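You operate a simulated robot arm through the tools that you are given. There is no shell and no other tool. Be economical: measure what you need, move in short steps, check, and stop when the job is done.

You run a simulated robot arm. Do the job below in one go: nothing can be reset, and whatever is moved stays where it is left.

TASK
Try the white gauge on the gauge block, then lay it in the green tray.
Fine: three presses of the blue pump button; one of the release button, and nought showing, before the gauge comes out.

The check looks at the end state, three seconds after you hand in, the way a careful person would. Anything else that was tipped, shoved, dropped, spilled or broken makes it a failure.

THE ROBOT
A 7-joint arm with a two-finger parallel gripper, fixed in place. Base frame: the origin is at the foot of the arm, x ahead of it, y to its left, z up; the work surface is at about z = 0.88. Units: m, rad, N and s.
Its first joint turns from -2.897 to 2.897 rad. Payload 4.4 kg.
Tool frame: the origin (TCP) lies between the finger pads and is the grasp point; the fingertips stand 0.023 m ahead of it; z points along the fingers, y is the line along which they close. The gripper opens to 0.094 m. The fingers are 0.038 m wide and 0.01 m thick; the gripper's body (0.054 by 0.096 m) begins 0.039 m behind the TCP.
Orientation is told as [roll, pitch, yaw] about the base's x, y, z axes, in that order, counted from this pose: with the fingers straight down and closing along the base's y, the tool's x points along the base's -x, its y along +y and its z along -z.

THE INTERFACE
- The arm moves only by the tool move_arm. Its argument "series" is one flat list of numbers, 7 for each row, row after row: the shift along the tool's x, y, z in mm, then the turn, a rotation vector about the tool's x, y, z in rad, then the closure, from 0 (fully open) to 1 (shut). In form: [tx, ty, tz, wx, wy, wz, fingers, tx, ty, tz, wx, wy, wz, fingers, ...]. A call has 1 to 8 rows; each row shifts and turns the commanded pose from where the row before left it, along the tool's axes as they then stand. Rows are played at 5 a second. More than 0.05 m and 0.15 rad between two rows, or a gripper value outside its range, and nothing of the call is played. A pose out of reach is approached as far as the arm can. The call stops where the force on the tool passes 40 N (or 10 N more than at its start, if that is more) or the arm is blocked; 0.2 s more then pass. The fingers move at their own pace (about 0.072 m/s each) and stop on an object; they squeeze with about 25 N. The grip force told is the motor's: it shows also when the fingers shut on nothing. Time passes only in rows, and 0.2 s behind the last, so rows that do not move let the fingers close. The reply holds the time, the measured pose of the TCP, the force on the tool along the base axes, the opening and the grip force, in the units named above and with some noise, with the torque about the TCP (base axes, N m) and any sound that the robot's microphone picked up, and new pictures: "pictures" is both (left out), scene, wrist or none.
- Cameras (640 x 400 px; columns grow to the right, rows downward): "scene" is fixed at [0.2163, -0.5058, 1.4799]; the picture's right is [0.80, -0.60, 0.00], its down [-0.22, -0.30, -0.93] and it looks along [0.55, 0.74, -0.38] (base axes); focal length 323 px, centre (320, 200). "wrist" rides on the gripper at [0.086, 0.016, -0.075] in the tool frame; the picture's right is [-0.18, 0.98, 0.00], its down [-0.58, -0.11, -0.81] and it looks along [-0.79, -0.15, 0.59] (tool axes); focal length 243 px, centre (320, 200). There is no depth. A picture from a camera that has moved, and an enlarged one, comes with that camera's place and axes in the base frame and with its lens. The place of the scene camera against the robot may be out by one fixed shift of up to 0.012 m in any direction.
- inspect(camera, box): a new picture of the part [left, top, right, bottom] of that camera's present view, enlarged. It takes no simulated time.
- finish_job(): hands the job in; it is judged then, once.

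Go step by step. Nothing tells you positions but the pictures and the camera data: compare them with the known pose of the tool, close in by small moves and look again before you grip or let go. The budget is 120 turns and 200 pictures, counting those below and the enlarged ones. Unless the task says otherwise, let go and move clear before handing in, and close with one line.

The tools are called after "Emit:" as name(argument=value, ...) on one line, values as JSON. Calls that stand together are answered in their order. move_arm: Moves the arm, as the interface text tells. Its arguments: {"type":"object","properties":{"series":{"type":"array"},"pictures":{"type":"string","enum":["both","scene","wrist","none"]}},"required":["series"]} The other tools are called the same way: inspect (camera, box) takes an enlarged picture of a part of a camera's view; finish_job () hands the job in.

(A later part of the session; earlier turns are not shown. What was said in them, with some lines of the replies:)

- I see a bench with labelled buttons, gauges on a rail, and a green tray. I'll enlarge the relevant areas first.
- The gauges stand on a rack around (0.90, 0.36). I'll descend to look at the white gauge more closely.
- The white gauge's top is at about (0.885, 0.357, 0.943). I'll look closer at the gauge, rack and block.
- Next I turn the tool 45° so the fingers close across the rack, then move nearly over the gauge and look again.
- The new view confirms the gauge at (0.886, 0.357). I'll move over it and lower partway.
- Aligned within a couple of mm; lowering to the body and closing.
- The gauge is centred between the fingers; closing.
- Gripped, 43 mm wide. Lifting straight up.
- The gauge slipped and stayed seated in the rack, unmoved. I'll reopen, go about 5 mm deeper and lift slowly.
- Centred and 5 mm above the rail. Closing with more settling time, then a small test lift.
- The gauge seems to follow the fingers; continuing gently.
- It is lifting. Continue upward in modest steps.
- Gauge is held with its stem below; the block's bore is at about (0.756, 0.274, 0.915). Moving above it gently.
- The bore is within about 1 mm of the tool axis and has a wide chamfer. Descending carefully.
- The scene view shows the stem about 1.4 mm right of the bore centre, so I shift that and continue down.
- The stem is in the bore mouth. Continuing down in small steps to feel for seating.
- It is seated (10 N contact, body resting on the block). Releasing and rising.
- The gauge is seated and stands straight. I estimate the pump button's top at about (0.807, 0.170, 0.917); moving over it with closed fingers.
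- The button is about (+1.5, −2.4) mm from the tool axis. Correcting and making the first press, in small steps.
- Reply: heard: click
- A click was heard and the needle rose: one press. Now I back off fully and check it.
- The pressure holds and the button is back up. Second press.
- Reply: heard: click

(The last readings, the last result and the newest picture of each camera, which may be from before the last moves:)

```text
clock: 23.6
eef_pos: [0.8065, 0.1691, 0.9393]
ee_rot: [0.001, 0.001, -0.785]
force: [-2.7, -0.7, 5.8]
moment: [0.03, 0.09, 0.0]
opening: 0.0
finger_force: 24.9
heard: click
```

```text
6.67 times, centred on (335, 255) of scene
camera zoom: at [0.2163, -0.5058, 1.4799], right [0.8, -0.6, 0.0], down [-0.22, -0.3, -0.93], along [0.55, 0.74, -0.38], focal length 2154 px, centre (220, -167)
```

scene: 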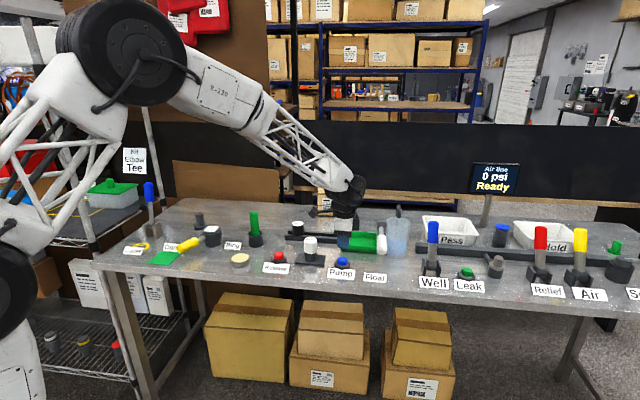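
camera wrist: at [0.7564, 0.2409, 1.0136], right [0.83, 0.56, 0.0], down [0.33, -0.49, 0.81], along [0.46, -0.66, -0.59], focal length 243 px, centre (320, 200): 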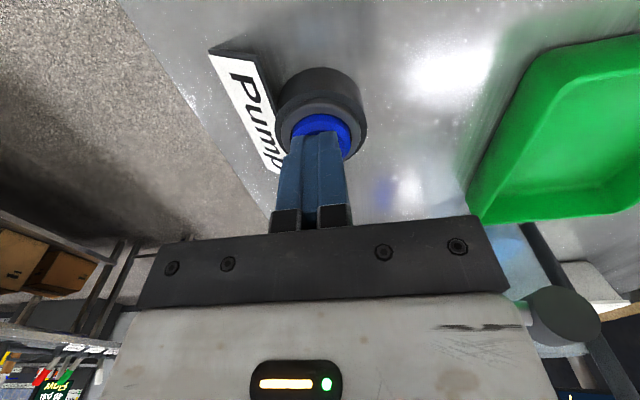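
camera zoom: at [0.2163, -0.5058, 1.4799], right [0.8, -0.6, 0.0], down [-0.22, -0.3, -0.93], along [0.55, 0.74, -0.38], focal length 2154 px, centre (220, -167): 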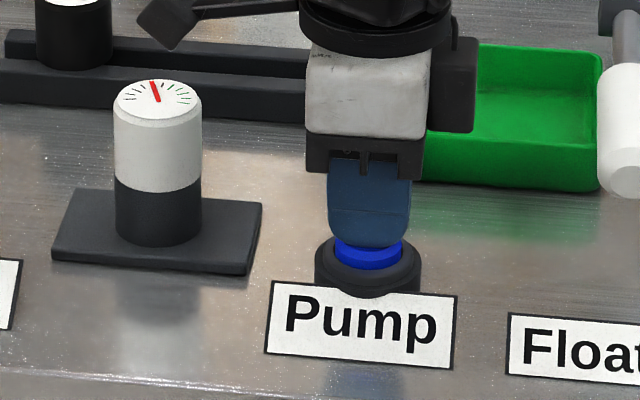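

Second press registered (click, needle now near mid-scale). Back off, then the third press.

Emit:
move_arm(series=[0, 0, -6, 0, 0, 0, 1, 0, 0, -8, 0, 0, 0, 1, 0, 0, 0, 0, 0, 0, 1], pictures="none")

Emit:
move_arm(series=[0, 0, 6, 0, 0, 0, 1, 0, 0, 4, 0, 0, 0, 1, 0, 0, 2, 0, 0, 0, 1, 0, 0, 2, 0, 0, 0, 1], pictures="none")

Emit:
inspect(camera="scene", box=[290, 225, 380, 285])

```text
clock: 24.4
eef_pos: [0.8058, 0.1698, 0.9537]
ee_rot: [0.001, 0.0, -0.784]
force: [-0.2, -0.9, 0.0]
moment: [-0.01, -0.01, -0.01]
opening: 0.0001
finger_force: 25.1
```

```text
clock: 25.4
eef_pos: [0.8052, 0.1703, 0.9397]
ee_rot: [0.002, 0.0, -0.788]
force: [-2.2, 0.1, 6.4]
moment: [-0.02, 0.1, 0.03]
opening: 0.0
finger_force: 25.1
heard: click
```

```text
6.67 times, centred on (335, 255) of scene
camera zoom: at [0.2163, -0.5058, 1.4799], right [0.8, -0.6, 0.0], down [-0.22, -0.3, -0.93], along [0.55, 0.74, -0.38], focal length 2154 px, centre (220, -167)
```

zoom: 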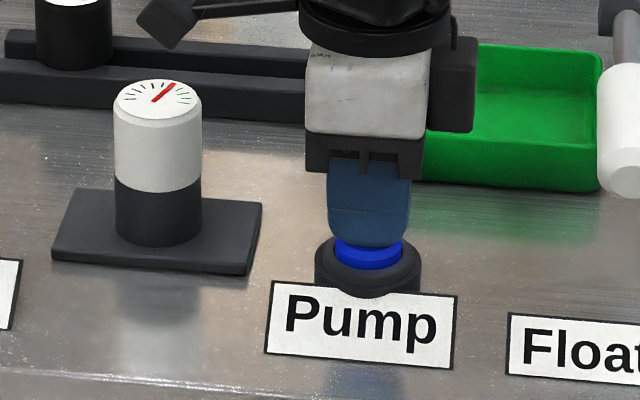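

Three presses registered; the needle is up at the green edge. Rising and heading to the release button, estimated at (0.665, 0.325).

Emit:
move_arm(series=[0, 0, -40, 0, 0, 0, 1, 0, 0, -45, 0, 0, 0, 1, 40, 2, 0, 0, 0, 0, 1, 42, 2, 0, 0, 0, 0, 1, 42, 2, 0, 0, 0, 0, 1, 42, 2, 0, 0, 0, 0, 1, 42, 2, 0, 0, 0, 0, 1])

Emit:
inspect(camera="scene", box=[240, 215, 340, 285])

```text
clock: 27.0
eef_pos: [0.6658, 0.3226, 1.025]
ee_rot: [0.004, 0.001, -0.787]
force: [-0.7, 0.6, 0.1]
moment: [0.0, 0.0, 0.01]
opening: 0.0001
finger_force: 24.9
camera wrist: at [0.6163, 0.3942, 1.0988], right [0.83, 0.56, 0.0], down [0.33, -0.49, 0.81], along [0.46, -0.67, -0.59], focal length 243 px, centre (320, 200)
```

scene: 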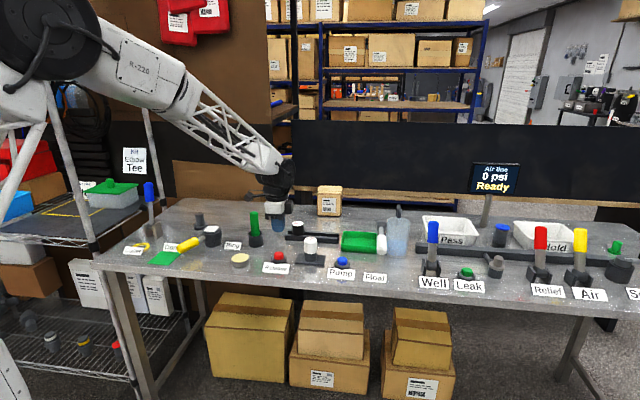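
wrist: 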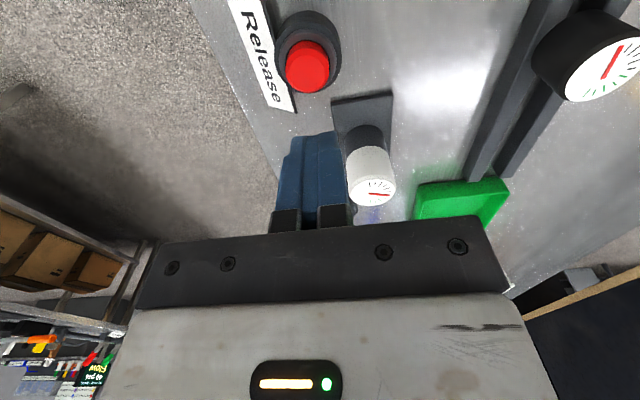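

```text
5.71 times, centred on (290, 250) of scene
camera zoom: at [0.2163, -0.5058, 1.4799], right [0.8, -0.6, 0.0], down [-0.22, -0.3, -0.93], along [0.55, 0.74, -0.38], focal length 1846 px, centre (491, -86)
```

zoom: 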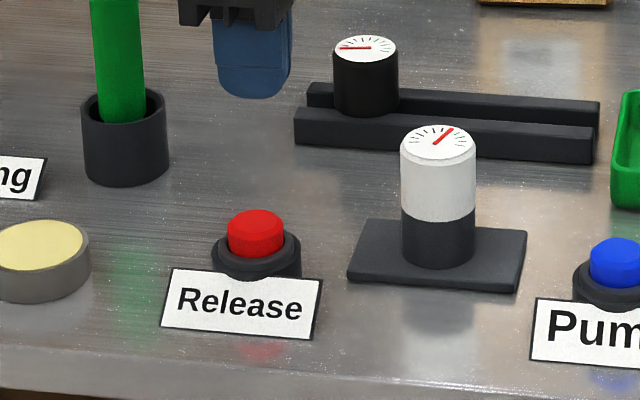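

The red button is about (+2.5, −9.5) mm off the tool axis; correcting and lowering for another check.

Emit:
move_arm(series=[2.5, -9.5, 0, 0, 0, 0, 1, 0, 0, 20, 0, 0, 0, 1, 0, 0, 20, 0, 0, 0, 1, 0, 0, 0, 0, 0, 0, 1])

Emit:
inspect(camera="scene", box=[240, 215, 340, 285])

Emit:
inspect(camera="wrist", box=[240, 60, 400, 200])

```text
clock: 28.0
eef_pos: [0.6578, 0.3177, 0.9827]
ee_rot: [0.003, 0.001, -0.785]
force: [-0.5, -0.2, 0.9]
moment: [0.02, -0.01, -0.05]
opening: 0.0
finger_force: 25.6
camera wrist: at [0.6085, 0.3894, 1.0584], right [0.83, 0.56, 0.0], down [0.33, -0.49, 0.81], along [0.46, -0.67, -0.59], focal length 243 px, centre (320, 200)
```

scene: 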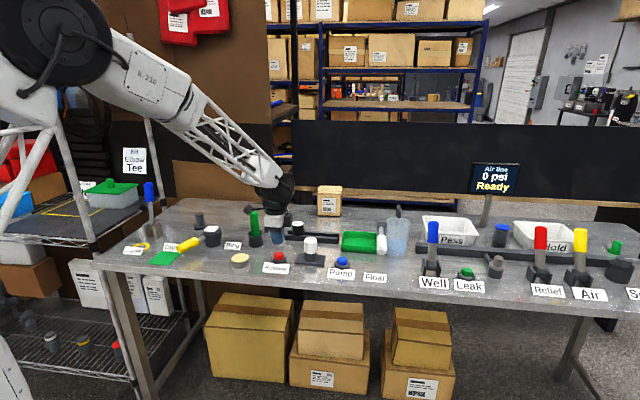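
wrist: 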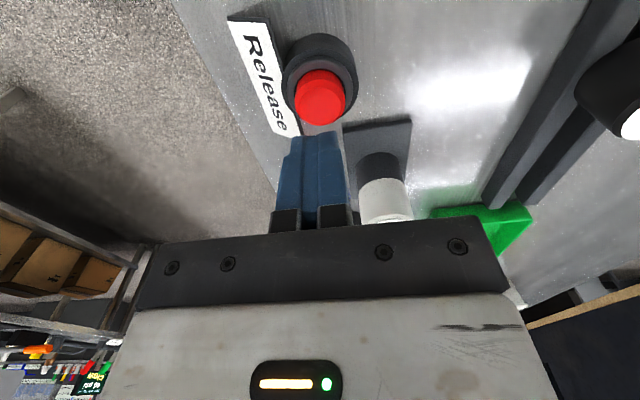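

```text
5.71 times, centred on (290, 250) of scene
camera zoom: at [0.2163, -0.5058, 1.4799], right [0.8, -0.6, 0.0], down [-0.22, -0.3, -0.93], along [0.55, 0.74, -0.38], focal length 1846 px, centre (491, -86)
```

zoom: 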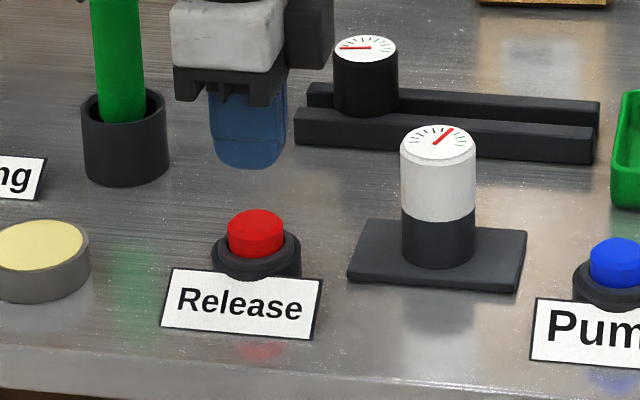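

```text
2.86 times, centred on (320, 130) of wrist
camera zoom: at [0.6085, 0.3894, 1.0584], right [0.83, 0.56, 0.0], down [0.33, -0.49, 0.81], along [0.46, -0.67, -0.59], focal length 693 px, centre (320, 400)
```

zoom: 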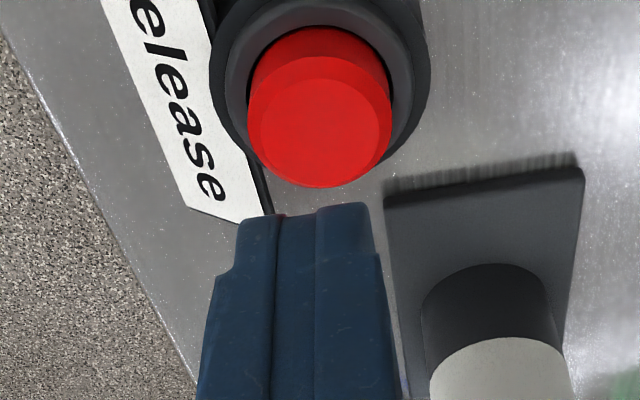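

Aligned. Pressing release once.

Emit:
move_arm(series=[0, 0, 20, 0, 0, 0, 1, 0, 0, 14, 0, 0, 0, 1, 0, 0, 4, 0, 0, 0, 1, 0, 0, 3, 0, 0, 0, 1, 0, 0, 2, 0, 0, 0, 1, 0, 0, 1, 0, 0, 0, 1], pictures="none")

Emit:
inspect(camera="scene", box=[240, 215, 340, 285])

```text
clock: 29.4
eef_pos: [0.6565, 0.319, 0.9402]
ee_rot: [0.003, 0.0, -0.785]
force: [1.4, -0.5, 3.1]
moment: [-0.02, -0.03, 0.01]
opening: 0.0
finger_force: 25.1
heard: click
```

```text
5.71 times, centred on (290, 250) of scene
camera zoom: at [0.2163, -0.5058, 1.4799], right [0.8, -0.6, 0.0], down [-0.22, -0.3, -0.93], along [0.55, 0.74, -0.38], focal length 1846 px, centre (491, -86)
```

zoom: 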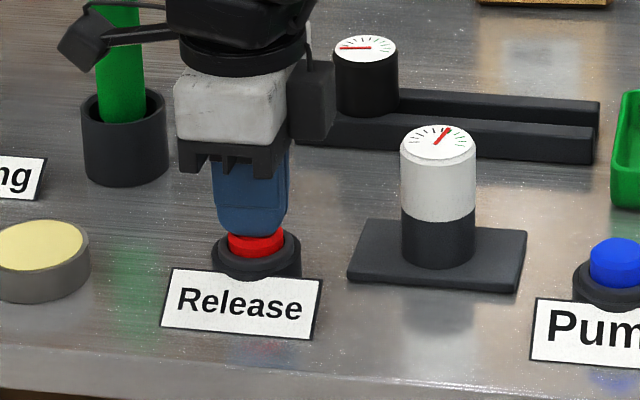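

A click was heard and the needle has begun to move. I back off and wait for zero.

Emit:
move_arm(series=[0, 0, -8, 0, 0, 0, 1, 0, 0, -30, 0, 0, 0, 1, 0, 0, -40, 0, 0, 0, 1, 0, 0, 0, 0, 0, 0, 1, 0, 0, 0, 0, 0, 0, 1], pictures="none")

Emit:
inspect(camera="scene", box=[240, 215, 340, 285])

```text
clock: 30.6
eef_pos: [0.6578, 0.3177, 1.0183]
ee_rot: [0.002, -0.002, -0.786]
force: [-0.2, 0.4, 0.0]
moment: [0.01, 0.0, 0.01]
opening: 0.0
finger_force: 25.1
```

```text
5.71 times, centred on (290, 250) of scene
camera zoom: at [0.2163, -0.5058, 1.4799], right [0.8, -0.6, 0.0], down [-0.22, -0.3, -0.93], along [0.55, 0.74, -0.38], focal length 1846 px, centre (491, -86)
```

zoom: 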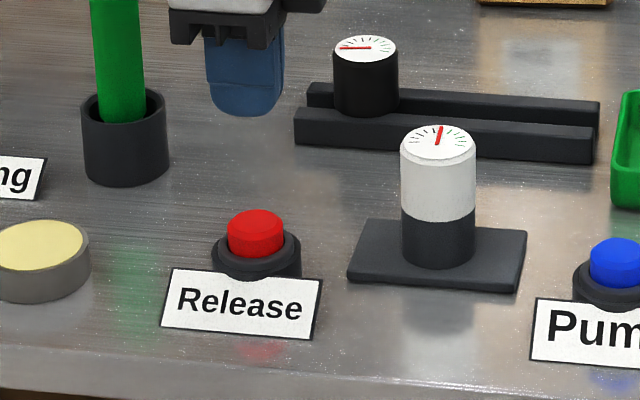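

The needle is bleeding down slowly. Meanwhile I move above the gauge with fingers open.

Emit:
move_arm(series=[0, 0, -12, 0, 0, 0, 0.5, -34, 14, 0, 0, 0, 0, 0, -34, 13, 0, 0, 0, 0, 0, -35, 13, 0, 0, 0, 0, 0, 0, 0, 0, 0, 0, 0, 0, 0, 0, 0, 0, 0, 0, 0, 0, 0, 0, 0, 0, 0, 0, 0, 0, 0, 0, 0, 0, 0], pictures="wrist")

Emit:
inspect(camera="wrist", box=[260, 30, 380, 150])

```text
clock: 32.4
eef_pos: [0.7581, 0.2724, 1.0304]
ee_rot: [0.001, 0.0, -0.785]
force: [0.8, -0.4, 0.2]
moment: [-0.01, 0.02, 0.01]
opening: 0.0941
finger_force: 0.0
camera wrist: at [0.709, 0.3443, 1.1045], right [0.83, 0.56, 0.0], down [0.33, -0.49, 0.81], along [0.46, -0.67, -0.59], focal length 243 px, centre (320, 200)
```

wrist: 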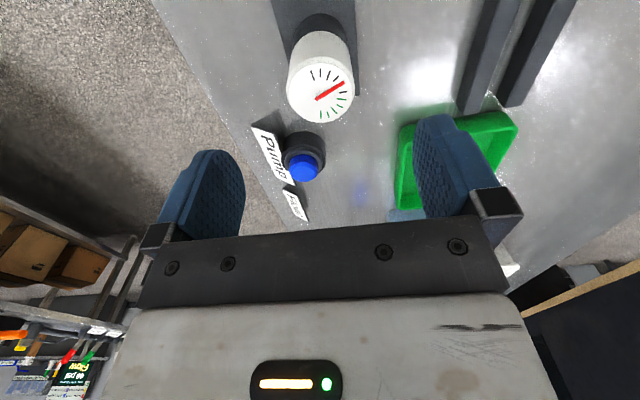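

```text
3.33 times, centred on (320, 90) of wrist
camera zoom: at [0.709, 0.3443, 1.1045], right [0.83, 0.56, 0.0], down [0.33, -0.49, 0.81], along [0.46, -0.67, -0.59], focal length 809 px, centre (320, 567)
```

zoom: 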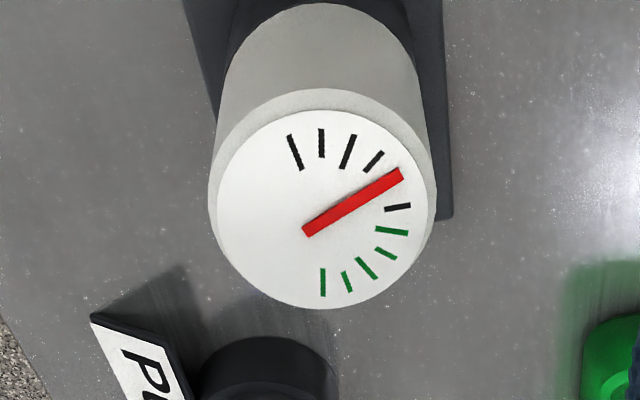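

It's falling but not yet zero. Waiting, with a small centring correction.

Emit:
move_arm(series=[2, 1, 0, 0, 0, 0, 0, 0, 0, 0, 0, 0, 0, 0, 0, 0, 0, 0, 0, 0, 0, 0, 0, 0, 0, 0, 0, 0, 0, 0, 0, 0, 0, 0, 0, 0, 0, 0, 0, 0, 0, 0, 0, 0, 0, 0, 0, 0, 0, 0, 0, 0, 0, 0, 0, 0], pictures="none")

Emit:
move_arm(series=[0, 0, 0, 0, 0, 0, 0, 0, 0, 0, 0, 0, 0, 0, 0, 0, 0, 0, 0, 0, 0, 0, 0, 0, 0, 0, 0, 0, 0, 0, 0, 0, 0, 0, 0, 0, 0, 0, 0, 0, 0, 0, 0, 0, 0, 0, 0, 0, 0, 0, 0, 0, 0, 0, 0, 0], pictures="none")

Emit:
move_arm(series=[0, 0, 0, 0, 0, 0, 0, 0, 0, 0, 0, 0, 0, 0, 0, 0, 0, 0, 0, 0, 0, 0, 0, 0, 0, 0, 0, 0, 0, 0, 0, 0, 0, 0, 0, 0, 0, 0, 0, 0, 0, 0, 0, 0, 0, 0, 0, 0, 0, 0, 0, 0, 0, 0, 0, 0], pictures="none")

Emit:
inspect(camera="wrist", box=[260, 30, 380, 150])

```text
clock: 34.2
eef_pos: [0.7578, 0.2752, 1.0304]
ee_rot: [0.002, 0.0, -0.787]
force: [0.3, -0.7, 0.5]
moment: [0.01, -0.01, 0.02]
opening: 0.0941
finger_force: 0.0
```

```text
clock: 36.0
eef_pos: [0.7563, 0.2751, 1.0297]
ee_rot: [0.001, 0.0, -0.783]
force: [0.1, 0.0, 0.2]
moment: [0.05, -0.01, 0.0]
opening: 0.0939
finger_force: 0.2
```

```text
clock: 37.8
eef_pos: [0.7572, 0.2761, 1.0292]
ee_rot: [0.003, -0.001, -0.784]
force: [0.5, 0.0, 0.6]
moment: [-0.01, 0.02, 0.03]
opening: 0.0941
finger_force: 0.1
```

```text
3.33 times, centred on (320, 90) of wrist
camera zoom: at [0.7084, 0.3466, 1.1045], right [0.83, 0.56, 0.0], down [0.33, -0.49, 0.81], along [0.46, -0.67, -0.59], focal length 809 px, centre (320, 567)
```

zoom: 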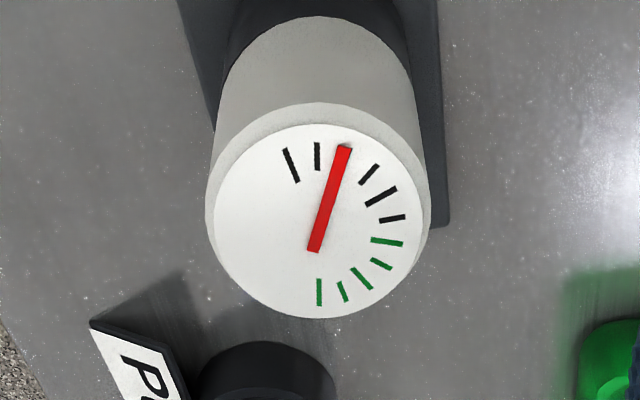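

About two divisions left at this rate; waiting on.

Emit:
move_arm(series=[0, 0, 0, 0, 0, 0, 0, 0, 0, 0, 0, 0, 0, 0, 0, 0, 0, 0, 0, 0, 0, 0, 0, 0, 0, 0, 0, 0, 0, 0, 0, 0, 0, 0, 0, 0, 0, 0, 0, 0, 0, 0, 0, 0, 0, 0, 0, 0, 0, 0, 0, 0, 0, 0, 0, 0], pictures="none")

Emit:
move_arm(series=[0, 0, 0, 0, 0, 0, 0, 0, 0, 0, 0, 0, 0, 0, 0, 0, 0, 0, 0, 0, 0, 0, 0, 0, 0, 0, 0, 0, 0, 0, 0, 0, 0, 0, 0, 0, 0, 0, 0, 0, 0, 0, 0, 0, 0, 0, 0, 0, 0, 0, 0, 0, 0, 0, 0, 0], pictures="none")

Emit:
move_arm(series=[0, 0, 0, 0, 0, 0, 0, 0, 0, 0, 0, 0, 0, 0, 0, 0, 0, 0, 0, 0, 0, 0, 0, 0, 0, 0, 0, 0, 0, 0, 0, 0, 0, 0, 0, 0, 0, 0, 0, 0, 0, 0, 0, 0, 0, 0, 0, 0, 0, 0, 0, 0, 0, 0, 0, 0], pictures="none")

Emit:
move_arm(series=[0, 0, 0, 0, 0, 0, 0, 0, 0, 0, 0, 0, 0, 0, 0, 0, 0, 0, 0, 0, 0, 0, 0, 0, 0, 0, 0, 0, 0, 0, 0, 0, 0, 0, 0, 0, 0, 0, 0, 0, 0, 0, 0, 0, 0, 0, 0, 0, 0, 0, 0, 0, 0, 0, 0, 0], pictures="none")

Emit:
inspect(camera="wrist", box=[260, 30, 380, 150])

```text
clock: 39.6
eef_pos: [0.7575, 0.275, 1.0299]
ee_rot: [0.001, 0.002, -0.786]
force: [0.0, -0.2, 0.8]
moment: [0.0, 0.03, 0.0]
opening: 0.0939
finger_force: 0.0
```

```text
clock: 41.4
eef_pos: [0.7573, 0.2753, 1.0305]
ee_rot: [0.001, 0.001, -0.786]
force: [0.2, -0.5, -0.3]
moment: [0.01, -0.03, 0.01]
opening: 0.0939
finger_force: 0.1
```

```text
clock: 43.2
eef_pos: [0.7574, 0.2753, 1.0298]
ee_rot: [0.001, 0.0, -0.784]
force: [-0.3, -0.3, -0.6]
moment: [0.04, 0.01, -0.01]
opening: 0.0939
finger_force: 0.2
```

```text
clock: 45.0
eef_pos: [0.7569, 0.2746, 1.0301]
ee_rot: [0.002, 0.0, -0.787]
force: [0.0, 0.5, -1.0]
moment: [0.04, -0.01, 0.0]
opening: 0.0941
finger_force: 0.2
```

```text
3.33 times, centred on (320, 90) of wrist
camera zoom: at [0.7084, 0.3466, 1.1045], right [0.83, 0.56, 0.0], down [0.33, -0.49, 0.81], along [0.46, -0.67, -0.59], focal length 809 px, centre (320, 567)
```

zoom: 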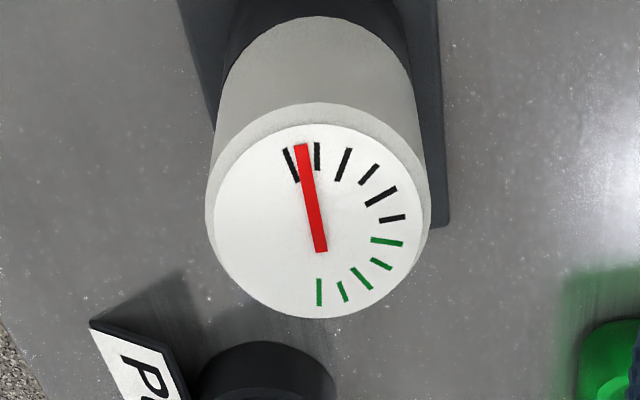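

Nearly zero, still half a division. Waiting longer.

Emit:
move_arm(series=[0, 0, 0, 0, 0, 0, 0, 0, 0, 0, 0, 0, 0, 0, 0, 0, 0, 0, 0, 0, 0, 0, 0, 0, 0, 0, 0, 0, 0, 0, 0, 0, 0, 0, 0, 0, 0, 0, 0, 0, 0, 0, 0, 0, 0, 0, 0, 0, 0, 0, 0, 0, 0, 0, 0, 0], pictures="none")

Emit:
move_arm(series=[0, 0, 0, 0, 0, 0, 0, 0, 0, 0, 0, 0, 0, 0, 0, 0, 0, 0, 0, 0, 0, 0, 0, 0, 0, 0, 0, 0, 0, 0, 0, 0, 0, 0, 0, 0, 0, 0, 0, 0, 0, 0, 0, 0, 0, 0, 0, 0, 0, 0, 0, 0, 0, 0, 0, 0], pictures="none")

Emit:
move_arm(series=[0, 0, 0, 0, 0, 0, 0, 0, 0, 0, 0, 0, 0, 0, 0, 0, 0, 0, 0, 0, 0, 0, 0, 0, 0, 0, 0, 0, 0, 0, 0, 0, 0, 0, 0, 0, 0, 0, 0, 0, 0, 0, 0, 0, 0, 0, 0, 0, 0, 0, 0, 0, 0, 0, 0, 0], pictures="none")

Emit:
inspect(camera="wrist", box=[260, 30, 380, 150])

```text
clock: 46.8
eef_pos: [0.7571, 0.2756, 1.0297]
ee_rot: [0.002, -0.001, -0.786]
force: [0.2, 0.0, -0.8]
moment: [0.01, -0.03, 0.01]
opening: 0.094
finger_force: 0.0
```

```text
clock: 48.6
eef_pos: [0.7577, 0.2757, 1.0305]
ee_rot: [0.001, -0.001, -0.785]
force: [0.3, 0.5, 0.5]
moment: [0.02, -0.03, 0.01]
opening: 0.094
finger_force: 0.0
```

```text
clock: 50.4
eef_pos: [0.7578, 0.2745, 1.0305]
ee_rot: [0.002, -0.001, -0.786]
force: [0.8, 0.4, 0.0]
moment: [-0.02, 0.0, -0.01]
opening: 0.0939
finger_force: 0.1
```

```text
3.33 times, centred on (320, 90) of wrist
camera zoom: at [0.7084, 0.3466, 1.1045], right [0.83, 0.56, 0.0], down [0.33, -0.49, 0.81], along [0.46, -0.67, -0.59], focal length 809 px, centre (320, 567)
```

zoom: 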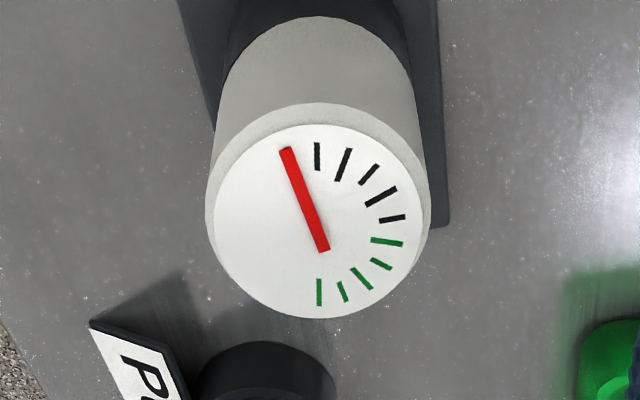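

The needle sits on the zero mark. Descending around the gauge for the grip.

Emit:
move_arm(series=[0, 0, 25, 0, 0, 0, 0, 0, 0, 30, 0, 0, 0, 0, 0, 0, 30, 0, 0, 0, 0, 0, 0, 0, 0, 0, 0, 0, 0, 0, 0, 0, 0, 0, 0])

Emit:
inspect(camera="scene", box=[270, 215, 360, 285])

Emit:
inspect(camera="wrist", box=[220, 80, 440, 240])

```text
clock: 51.6
eef_pos: [0.7567, 0.2763, 0.9442]
ee_rot: [0.001, 0.001, -0.784]
force: [-0.4, -0.1, -0.5]
moment: [0.0, 0.02, 0.01]
opening: 0.0942
finger_force: 0.0
camera wrist: at [0.7083, 0.3472, 1.0192], right [0.83, 0.56, 0.0], down [0.33, -0.49, 0.81], along [0.46, -0.67, -0.59], focal length 243 px, centre (320, 200)
```

scene: 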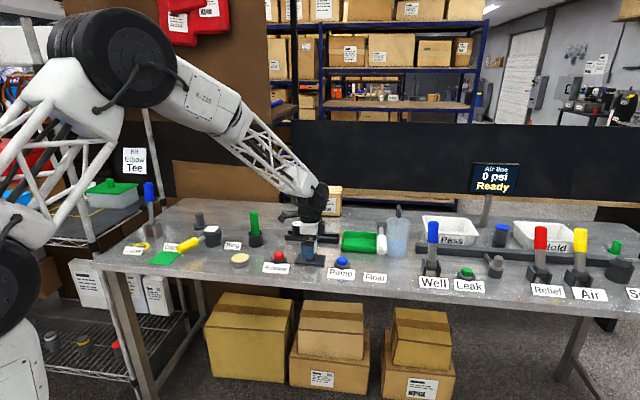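
wrist: 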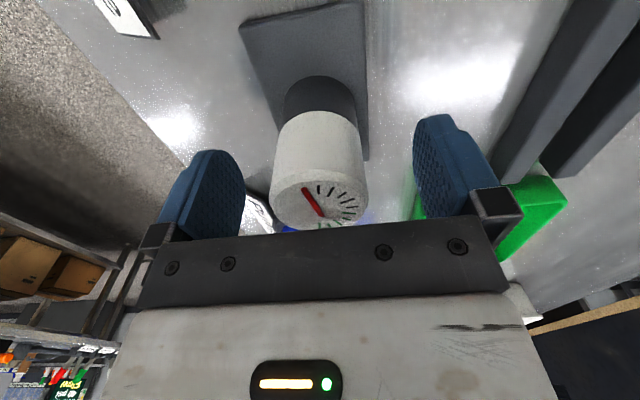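

```text
5.71 times, centred on (315, 250) of scene
camera zoom: at [0.2163, -0.5058, 1.4799], right [0.8, -0.6, 0.0], down [-0.22, -0.3, -0.93], along [0.55, 0.74, -0.38], focal length 1846 px, centre (349, -86)
```

zoom: 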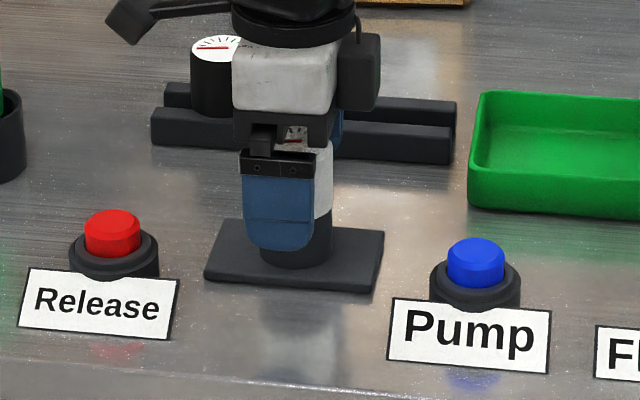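

```text
2.50 times, centred on (330, 160) of wrist
camera zoom: at [0.7083, 0.3472, 1.0192], right [0.83, 0.56, 0.0], down [0.33, -0.49, 0.81], along [0.46, -0.67, -0.59], focal length 606 px, centre (295, 300)
```

zoom: 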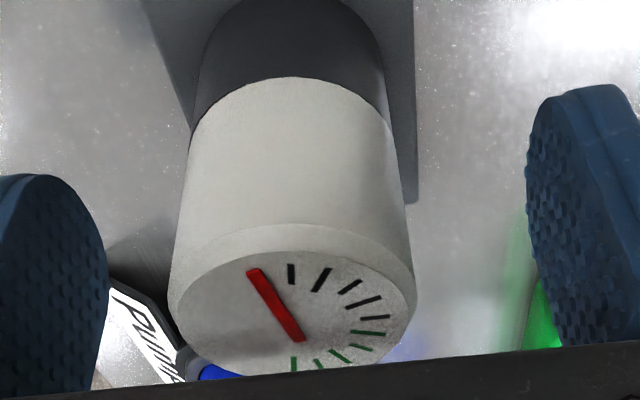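

Needle on zero, gauge centred between the fingers. Closing and doing a slow lift.

Emit:
move_arm(series=[0, 0, 0, 0, 0, 0, 0.5, 0, 0, 0, 0, 0, 0, 1, 0, 0, 0, 0, 0, 0, 1, 0, 0, 0, 0, 0, 0, 1, 0, 0, 0, 0, 0, 0, 1, 0, 0, -3, 0, 0, 0, 1, 0, 0, -3, 0, 0, 0, 1, 0, 0, -4, 0, 0, 0, 1], pictures="wrist")

```text
clock: 53.4
eef_pos: [0.7573, 0.276, 0.9563]
ee_rot: [0.003, 0.0, -0.786]
force: [-2.0, 0.7, -1.6]
moment: [-0.01, 0.0, 0.04]
opening: 0.0424
finger_force: 24.9
camera wrist: at [0.7084, 0.3474, 1.0297], right [0.83, 0.56, 0.0], down [0.33, -0.49, 0.81], along [0.46, -0.66, -0.59], focal length 243 px, centre (320, 200)
```

wrist: 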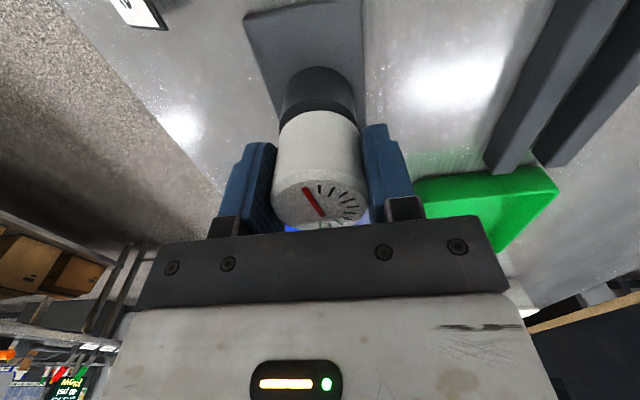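

The gauge is coming up with the fingers. Continuing gently up.

Emit:
move_arm(series=[0, 0, -5, 0, 0, 0, 1, 0, 0, -6, 0, 0, 0, 1, 0, 0, -8, 0, 0, 0, 1, 0, 0, -8, 0, 0, 0, 1, 0, 0, -8, 0, 0, 0, 1, 0, 0, -8, 0, 0, 0, 1, 0, 0, -8, 0, 0, 0, 1, 0, 0, -5, 0, 0, 0, 1])

Emit:
inspect(camera="scene", box=[270, 205, 420, 285])

```text
clock: 55.2
eef_pos: [0.7576, 0.2767, 1.0118]
ee_rot: [0.002, 0.001, -0.785]
force: [0.6, 0.3, -0.3]
moment: [-0.03, -0.02, 0.02]
opening: 0.0428
finger_force: 25.0
camera wrist: at [0.7087, 0.348, 1.0858], right [0.83, 0.56, 0.0], down [0.33, -0.49, 0.81], along [0.46, -0.66, -0.59], focal length 243 px, centre (320, 200)
```

scene: 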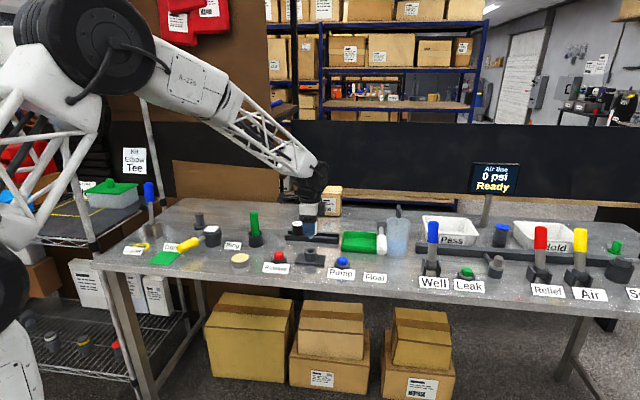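
wrist: 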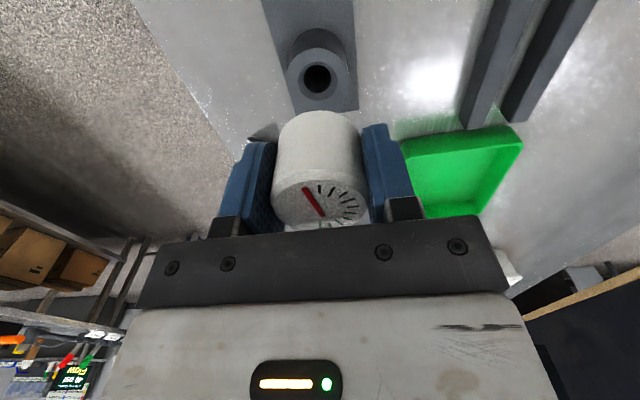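

```text
4.27 times, centred on (345, 245) of scene
camera zoom: at [0.2163, -0.5058, 1.4799], right [0.8, -0.6, 0.0], down [-0.22, -0.3, -0.93], along [0.55, 0.74, -0.38], focal length 1378 px, centre (213, 8)
```

zoom: 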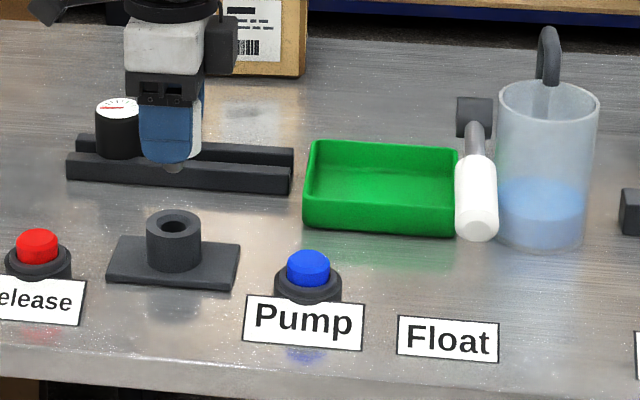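

Gauge out cleanly. The tray's centre is near (0.955, 0.253), at the edge of reach, so I aim slightly toward its near-left side at about (0.941, 0.269).

Emit:
move_arm(series=[-8, 7, 0, 0, 0, 0, 1, -16, 15, 0, 0, 0, 0, 1, -22, 20, 0, 0, 0, 0, 1, -22, 20, 0, 0, 0, 0, 1, -22, 20, 0, 0, 0, 0, 1, -22, 20, 0, 0, 0, 0, 1, -16, 15, 0, 0, 0, 0, 1, -7, 7, 0, 0, 0, 0, 1])

Emit:
inspect(camera="scene", box=[310, 190, 410, 260])

Emit:
inspect(camera="wrist", box=[220, 0, 440, 140])

```text
clock: 57.0
eef_pos: [0.9401, 0.2677, 1.0109]
ee_rot: [0.002, -0.002, -0.784]
force: [0.4, -0.3, -1.6]
moment: [0.0, 0.0, -0.04]
opening: 0.0426
finger_force: 24.6
camera wrist: at [0.8915, 0.3394, 1.085], right [0.83, 0.56, 0.0], down [0.33, -0.49, 0.81], along [0.46, -0.67, -0.59], focal length 243 px, centre (320, 200)
```

scene: 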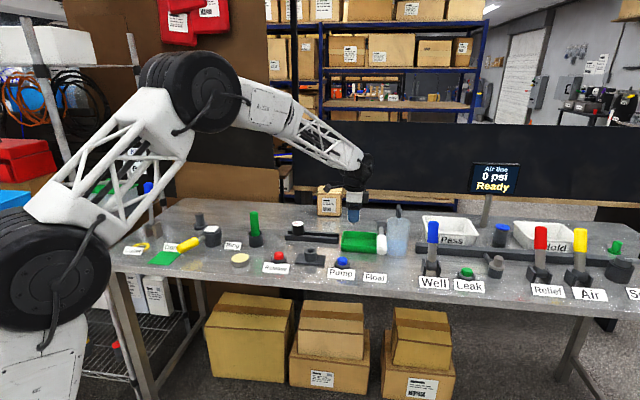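
wrist: 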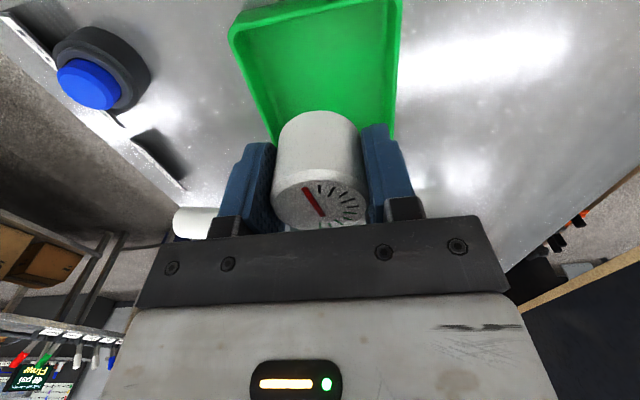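

```text
5.71 times, centred on (360, 225) of scene
camera zoom: at [0.2163, -0.5058, 1.4799], right [0.8, -0.6, 0.0], down [-0.22, -0.3, -0.93], along [0.55, 0.74, -0.38], focal length 1846 px, centre (91, 57)
```

zoom: 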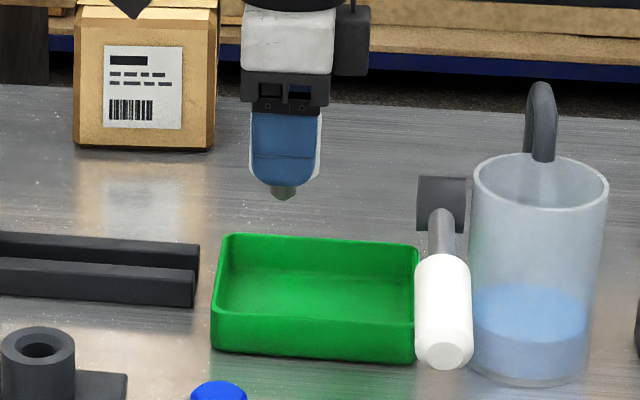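

```text
2.86 times, centred on (330, 70) of wrist
camera zoom: at [0.8915, 0.3394, 1.085], right [0.83, 0.56, 0.0], down [0.33, -0.49, 0.81], along [0.46, -0.67, -0.59], focal length 693 px, centre (291, 571)
```

zoom: 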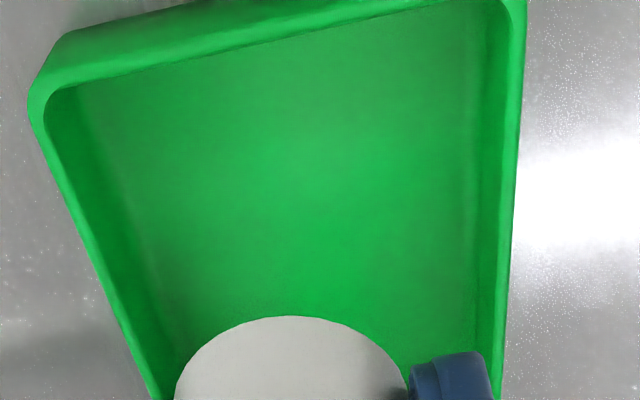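

The gauge is over the tray with about 10 mm clearance to the nearest wall and room for the fingers. Lowering.

Emit:
move_arm(series=[-3, 0, 8, 0, 0, 0, 1, 0, 0, 15, 0, 0, 0, 1, 0, 0, 18, 0, 0, 0, 1, 0, 0, 18, 0, 0, 0, 1, 0, 0, 10, 0, 0, 0, 1, 0, 0, 4, 0, 0, 0, 1, 0, 0, 0, 0, 0, 0, 1])

Emit:
inspect(camera="scene", box=[320, 205, 400, 260])

```text
clock: 58.6
eef_pos: [0.942, 0.2659, 0.9391]
ee_rot: [0.002, -0.001, -0.785]
force: [0.0, -0.2, -1.7]
moment: [0.01, 0.0, 0.01]
opening: 0.0426
finger_force: 25.1
camera wrist: at [0.8934, 0.3374, 1.0129], right [0.83, 0.56, 0.0], down [0.33, -0.49, 0.81], along [0.46, -0.66, -0.59], focal length 243 px, centre (320, 200)
```

scene: 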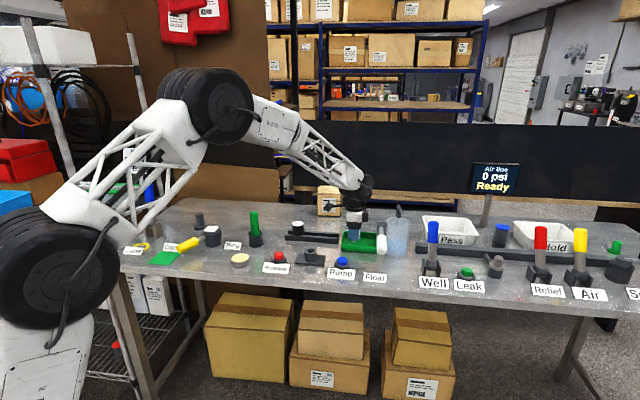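
wrist: 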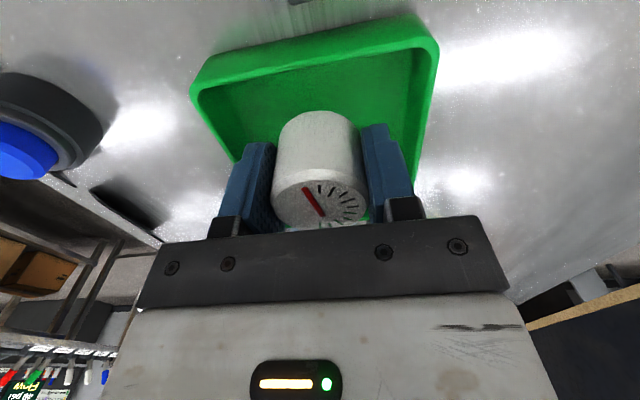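

```text
7.27 times, centred on (360, 232) of scene
camera zoom: at [0.2163, -0.5058, 1.4799], right [0.8, -0.6, 0.0], down [-0.22, -0.3, -0.93], along [0.55, 0.74, -0.38], focal length 2350 px, centre (29, -36)
```

zoom: 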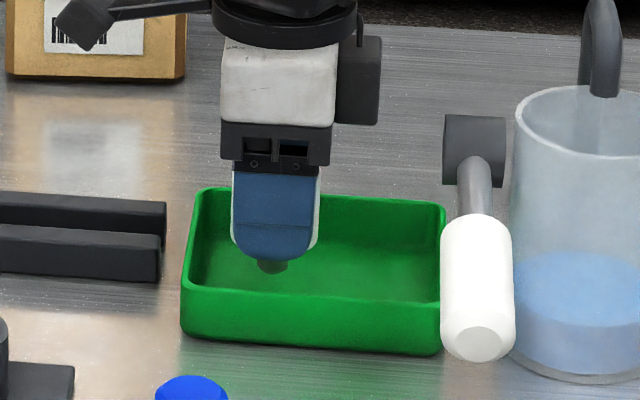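

Well inside the tray, a little above the floor. Stepping down until it touches.

Emit:
move_arm(series=[0, 0, 4, 0, 0, 0, 1, 0, 0, 3, 0, 0, 0, 1, 0, 0, 3, 0, 0, 0, 1, 0, 0, 2, 0, 0, 0, 1, 0, 0, 2, 0, 0, 0, 1], pictures="none")

Emit:
inspect(camera="scene", box=[320, 205, 400, 260])

```text
clock: 59.8
eef_pos: [0.9434, 0.2663, 0.9245]
ee_rot: [0.001, 0.0, -0.785]
force: [-1.1, -0.2, 2.0]
moment: [-0.03, 0.06, 0.01]
opening: 0.0426
finger_force: 24.8
```

```text
7.27 times, centred on (360, 232) of scene
camera zoom: at [0.2163, -0.5058, 1.4799], right [0.8, -0.6, 0.0], down [-0.22, -0.3, -0.93], along [0.55, 0.74, -0.38], focal length 2350 px, centre (29, -36)
```

zoom: 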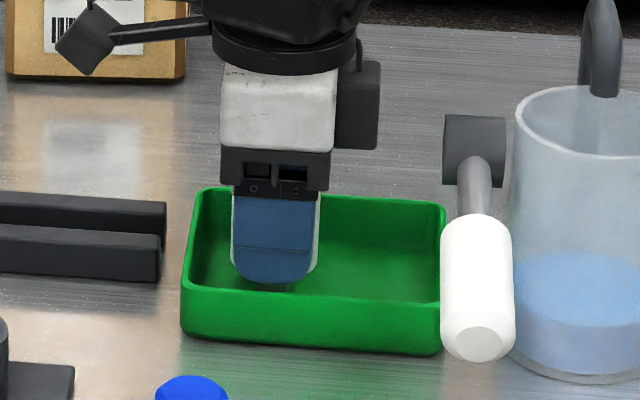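

It touches the floor lightly. Opening the fingers just enough, then rising straight up.

Emit:
move_arm(series=[0, 0, 0, 0, 0, 0, 0.5, 0, 0, 0, 0, 0, 0, 0.42, 0, 0, 0, 0, 0, 0, 0.37, 0, 0, 0, 0, 0, 0, 0.37])

Emit:
inspect(camera="wrist", box=[200, 40, 440, 240])

```text
clock: 60.8
eef_pos: [0.9428, 0.2662, 0.9246]
ee_rot: [0.001, 0.0, -0.785]
force: [0.3, 0.7, 0.8]
moment: [0.0, 0.01, -0.02]
opening: 0.0592
finger_force: 0.1
camera wrist: at [0.8939, 0.3376, 0.9989], right [0.83, 0.56, 0.0], down [0.33, -0.49, 0.81], along [0.46, -0.67, -0.59], focal length 243 px, centre (320, 200)
```

scene: 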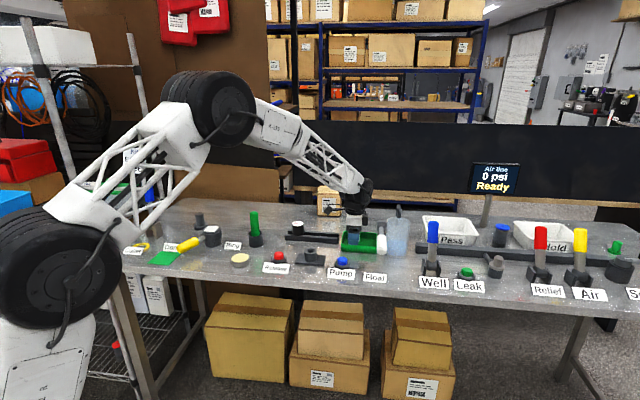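
wrist: 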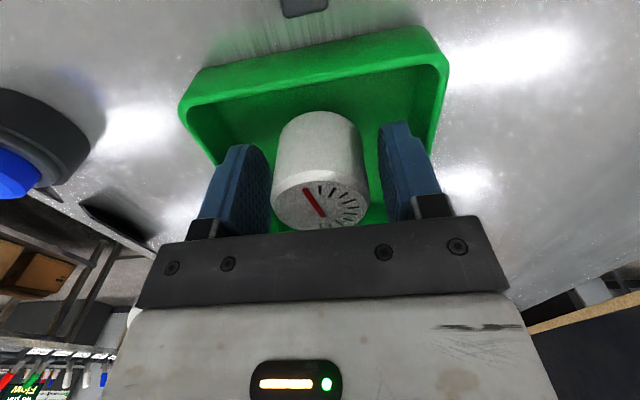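

```text
2.00 times, centred on (320, 140) of wrist
camera zoom: at [0.8939, 0.3376, 0.9989], right [0.83, 0.56, 0.0], down [0.33, -0.49, 0.81], along [0.46, -0.67, -0.59], focal length 485 px, centre (320, 320)
```

zoom: 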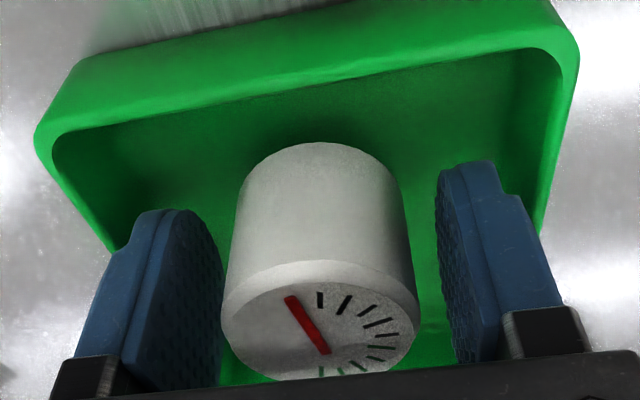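

The gauge stands free in the tray, both fingers clear. Rising straight up.

Emit:
move_arm(series=[0, 0, -10, 0, 0, 0, 0.37, 0, 0, -25, 0, 0, 0, 0.37, 0, 0, -40, 0, 0, 0, 0.37, 0, 0, -45, 0, 0, 0, 0.37, 30, -10, 0, 0, 0, 0, 0.37, 40, -20, 0, 0, 0, 0, 0.37, 40, -20, 0, 0, 0, 0, 0.37, 0, 0, 0, 0, 0, 0, 0.37])

Emit:
inspect(camera="scene", box=[240, 195, 420, 290])

```text
clock: 62.6
eef_pos: [0.829, 0.3095, 1.0448]
ee_rot: [0.001, 0.0, -0.785]
force: [0.7, -0.2, 0.1]
moment: [-0.06, 0.01, -0.01]
opening: 0.059
finger_force: 0.0
camera wrist: at [0.7815, 0.3803, 1.1181], right [0.83, 0.56, 0.0], down [0.33, -0.49, 0.81], along [0.46, -0.66, -0.59], focal length 243 px, centre (320, 200)
```

scene: 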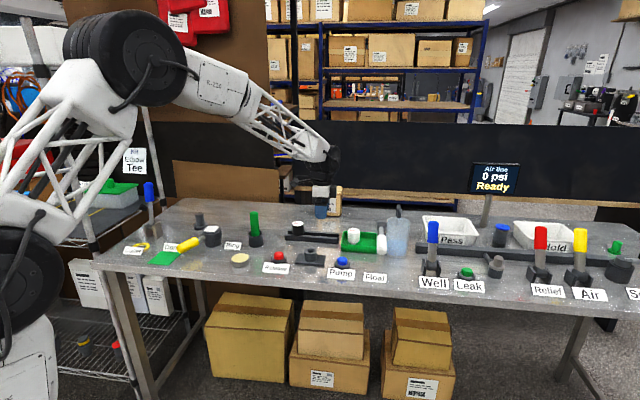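
wrist: 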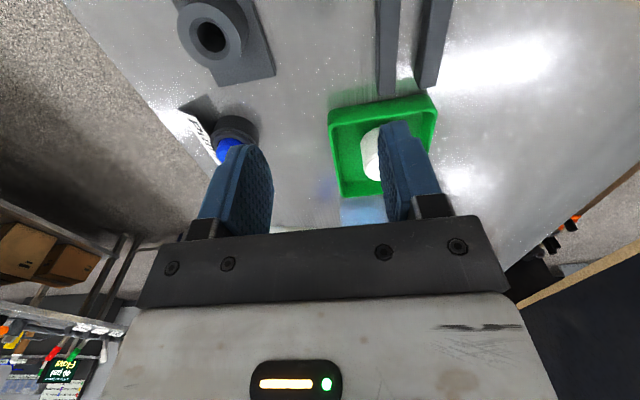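

```text
3.56 times, centred on (330, 242) of scene
camera zoom: at [0.2163, -0.5058, 1.4799], right [0.8, -0.6, 0.0], down [-0.22, -0.3, -0.93], along [0.55, 0.74, -0.38], focal length 1149 px, centre (284, 49)
```

zoom: 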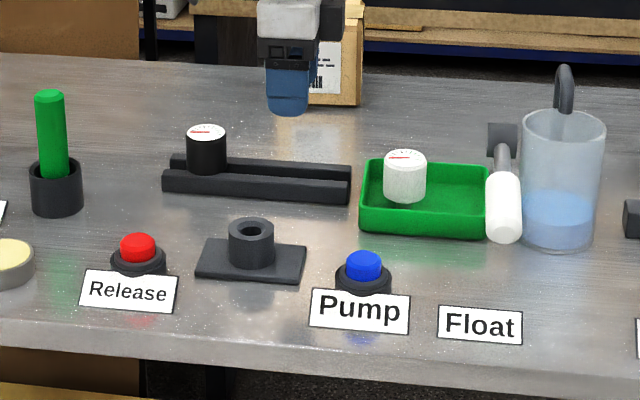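

The gauge rests in the green tray, everything else is undisturbed, and the arm is clear. Handing in.

Emit:
finish_job()

```text
The job is handed in.
```

I tried the white gauge on the block with three pump presses and one release press. I took it out once the needle read zero, and it now stands in the green tray.
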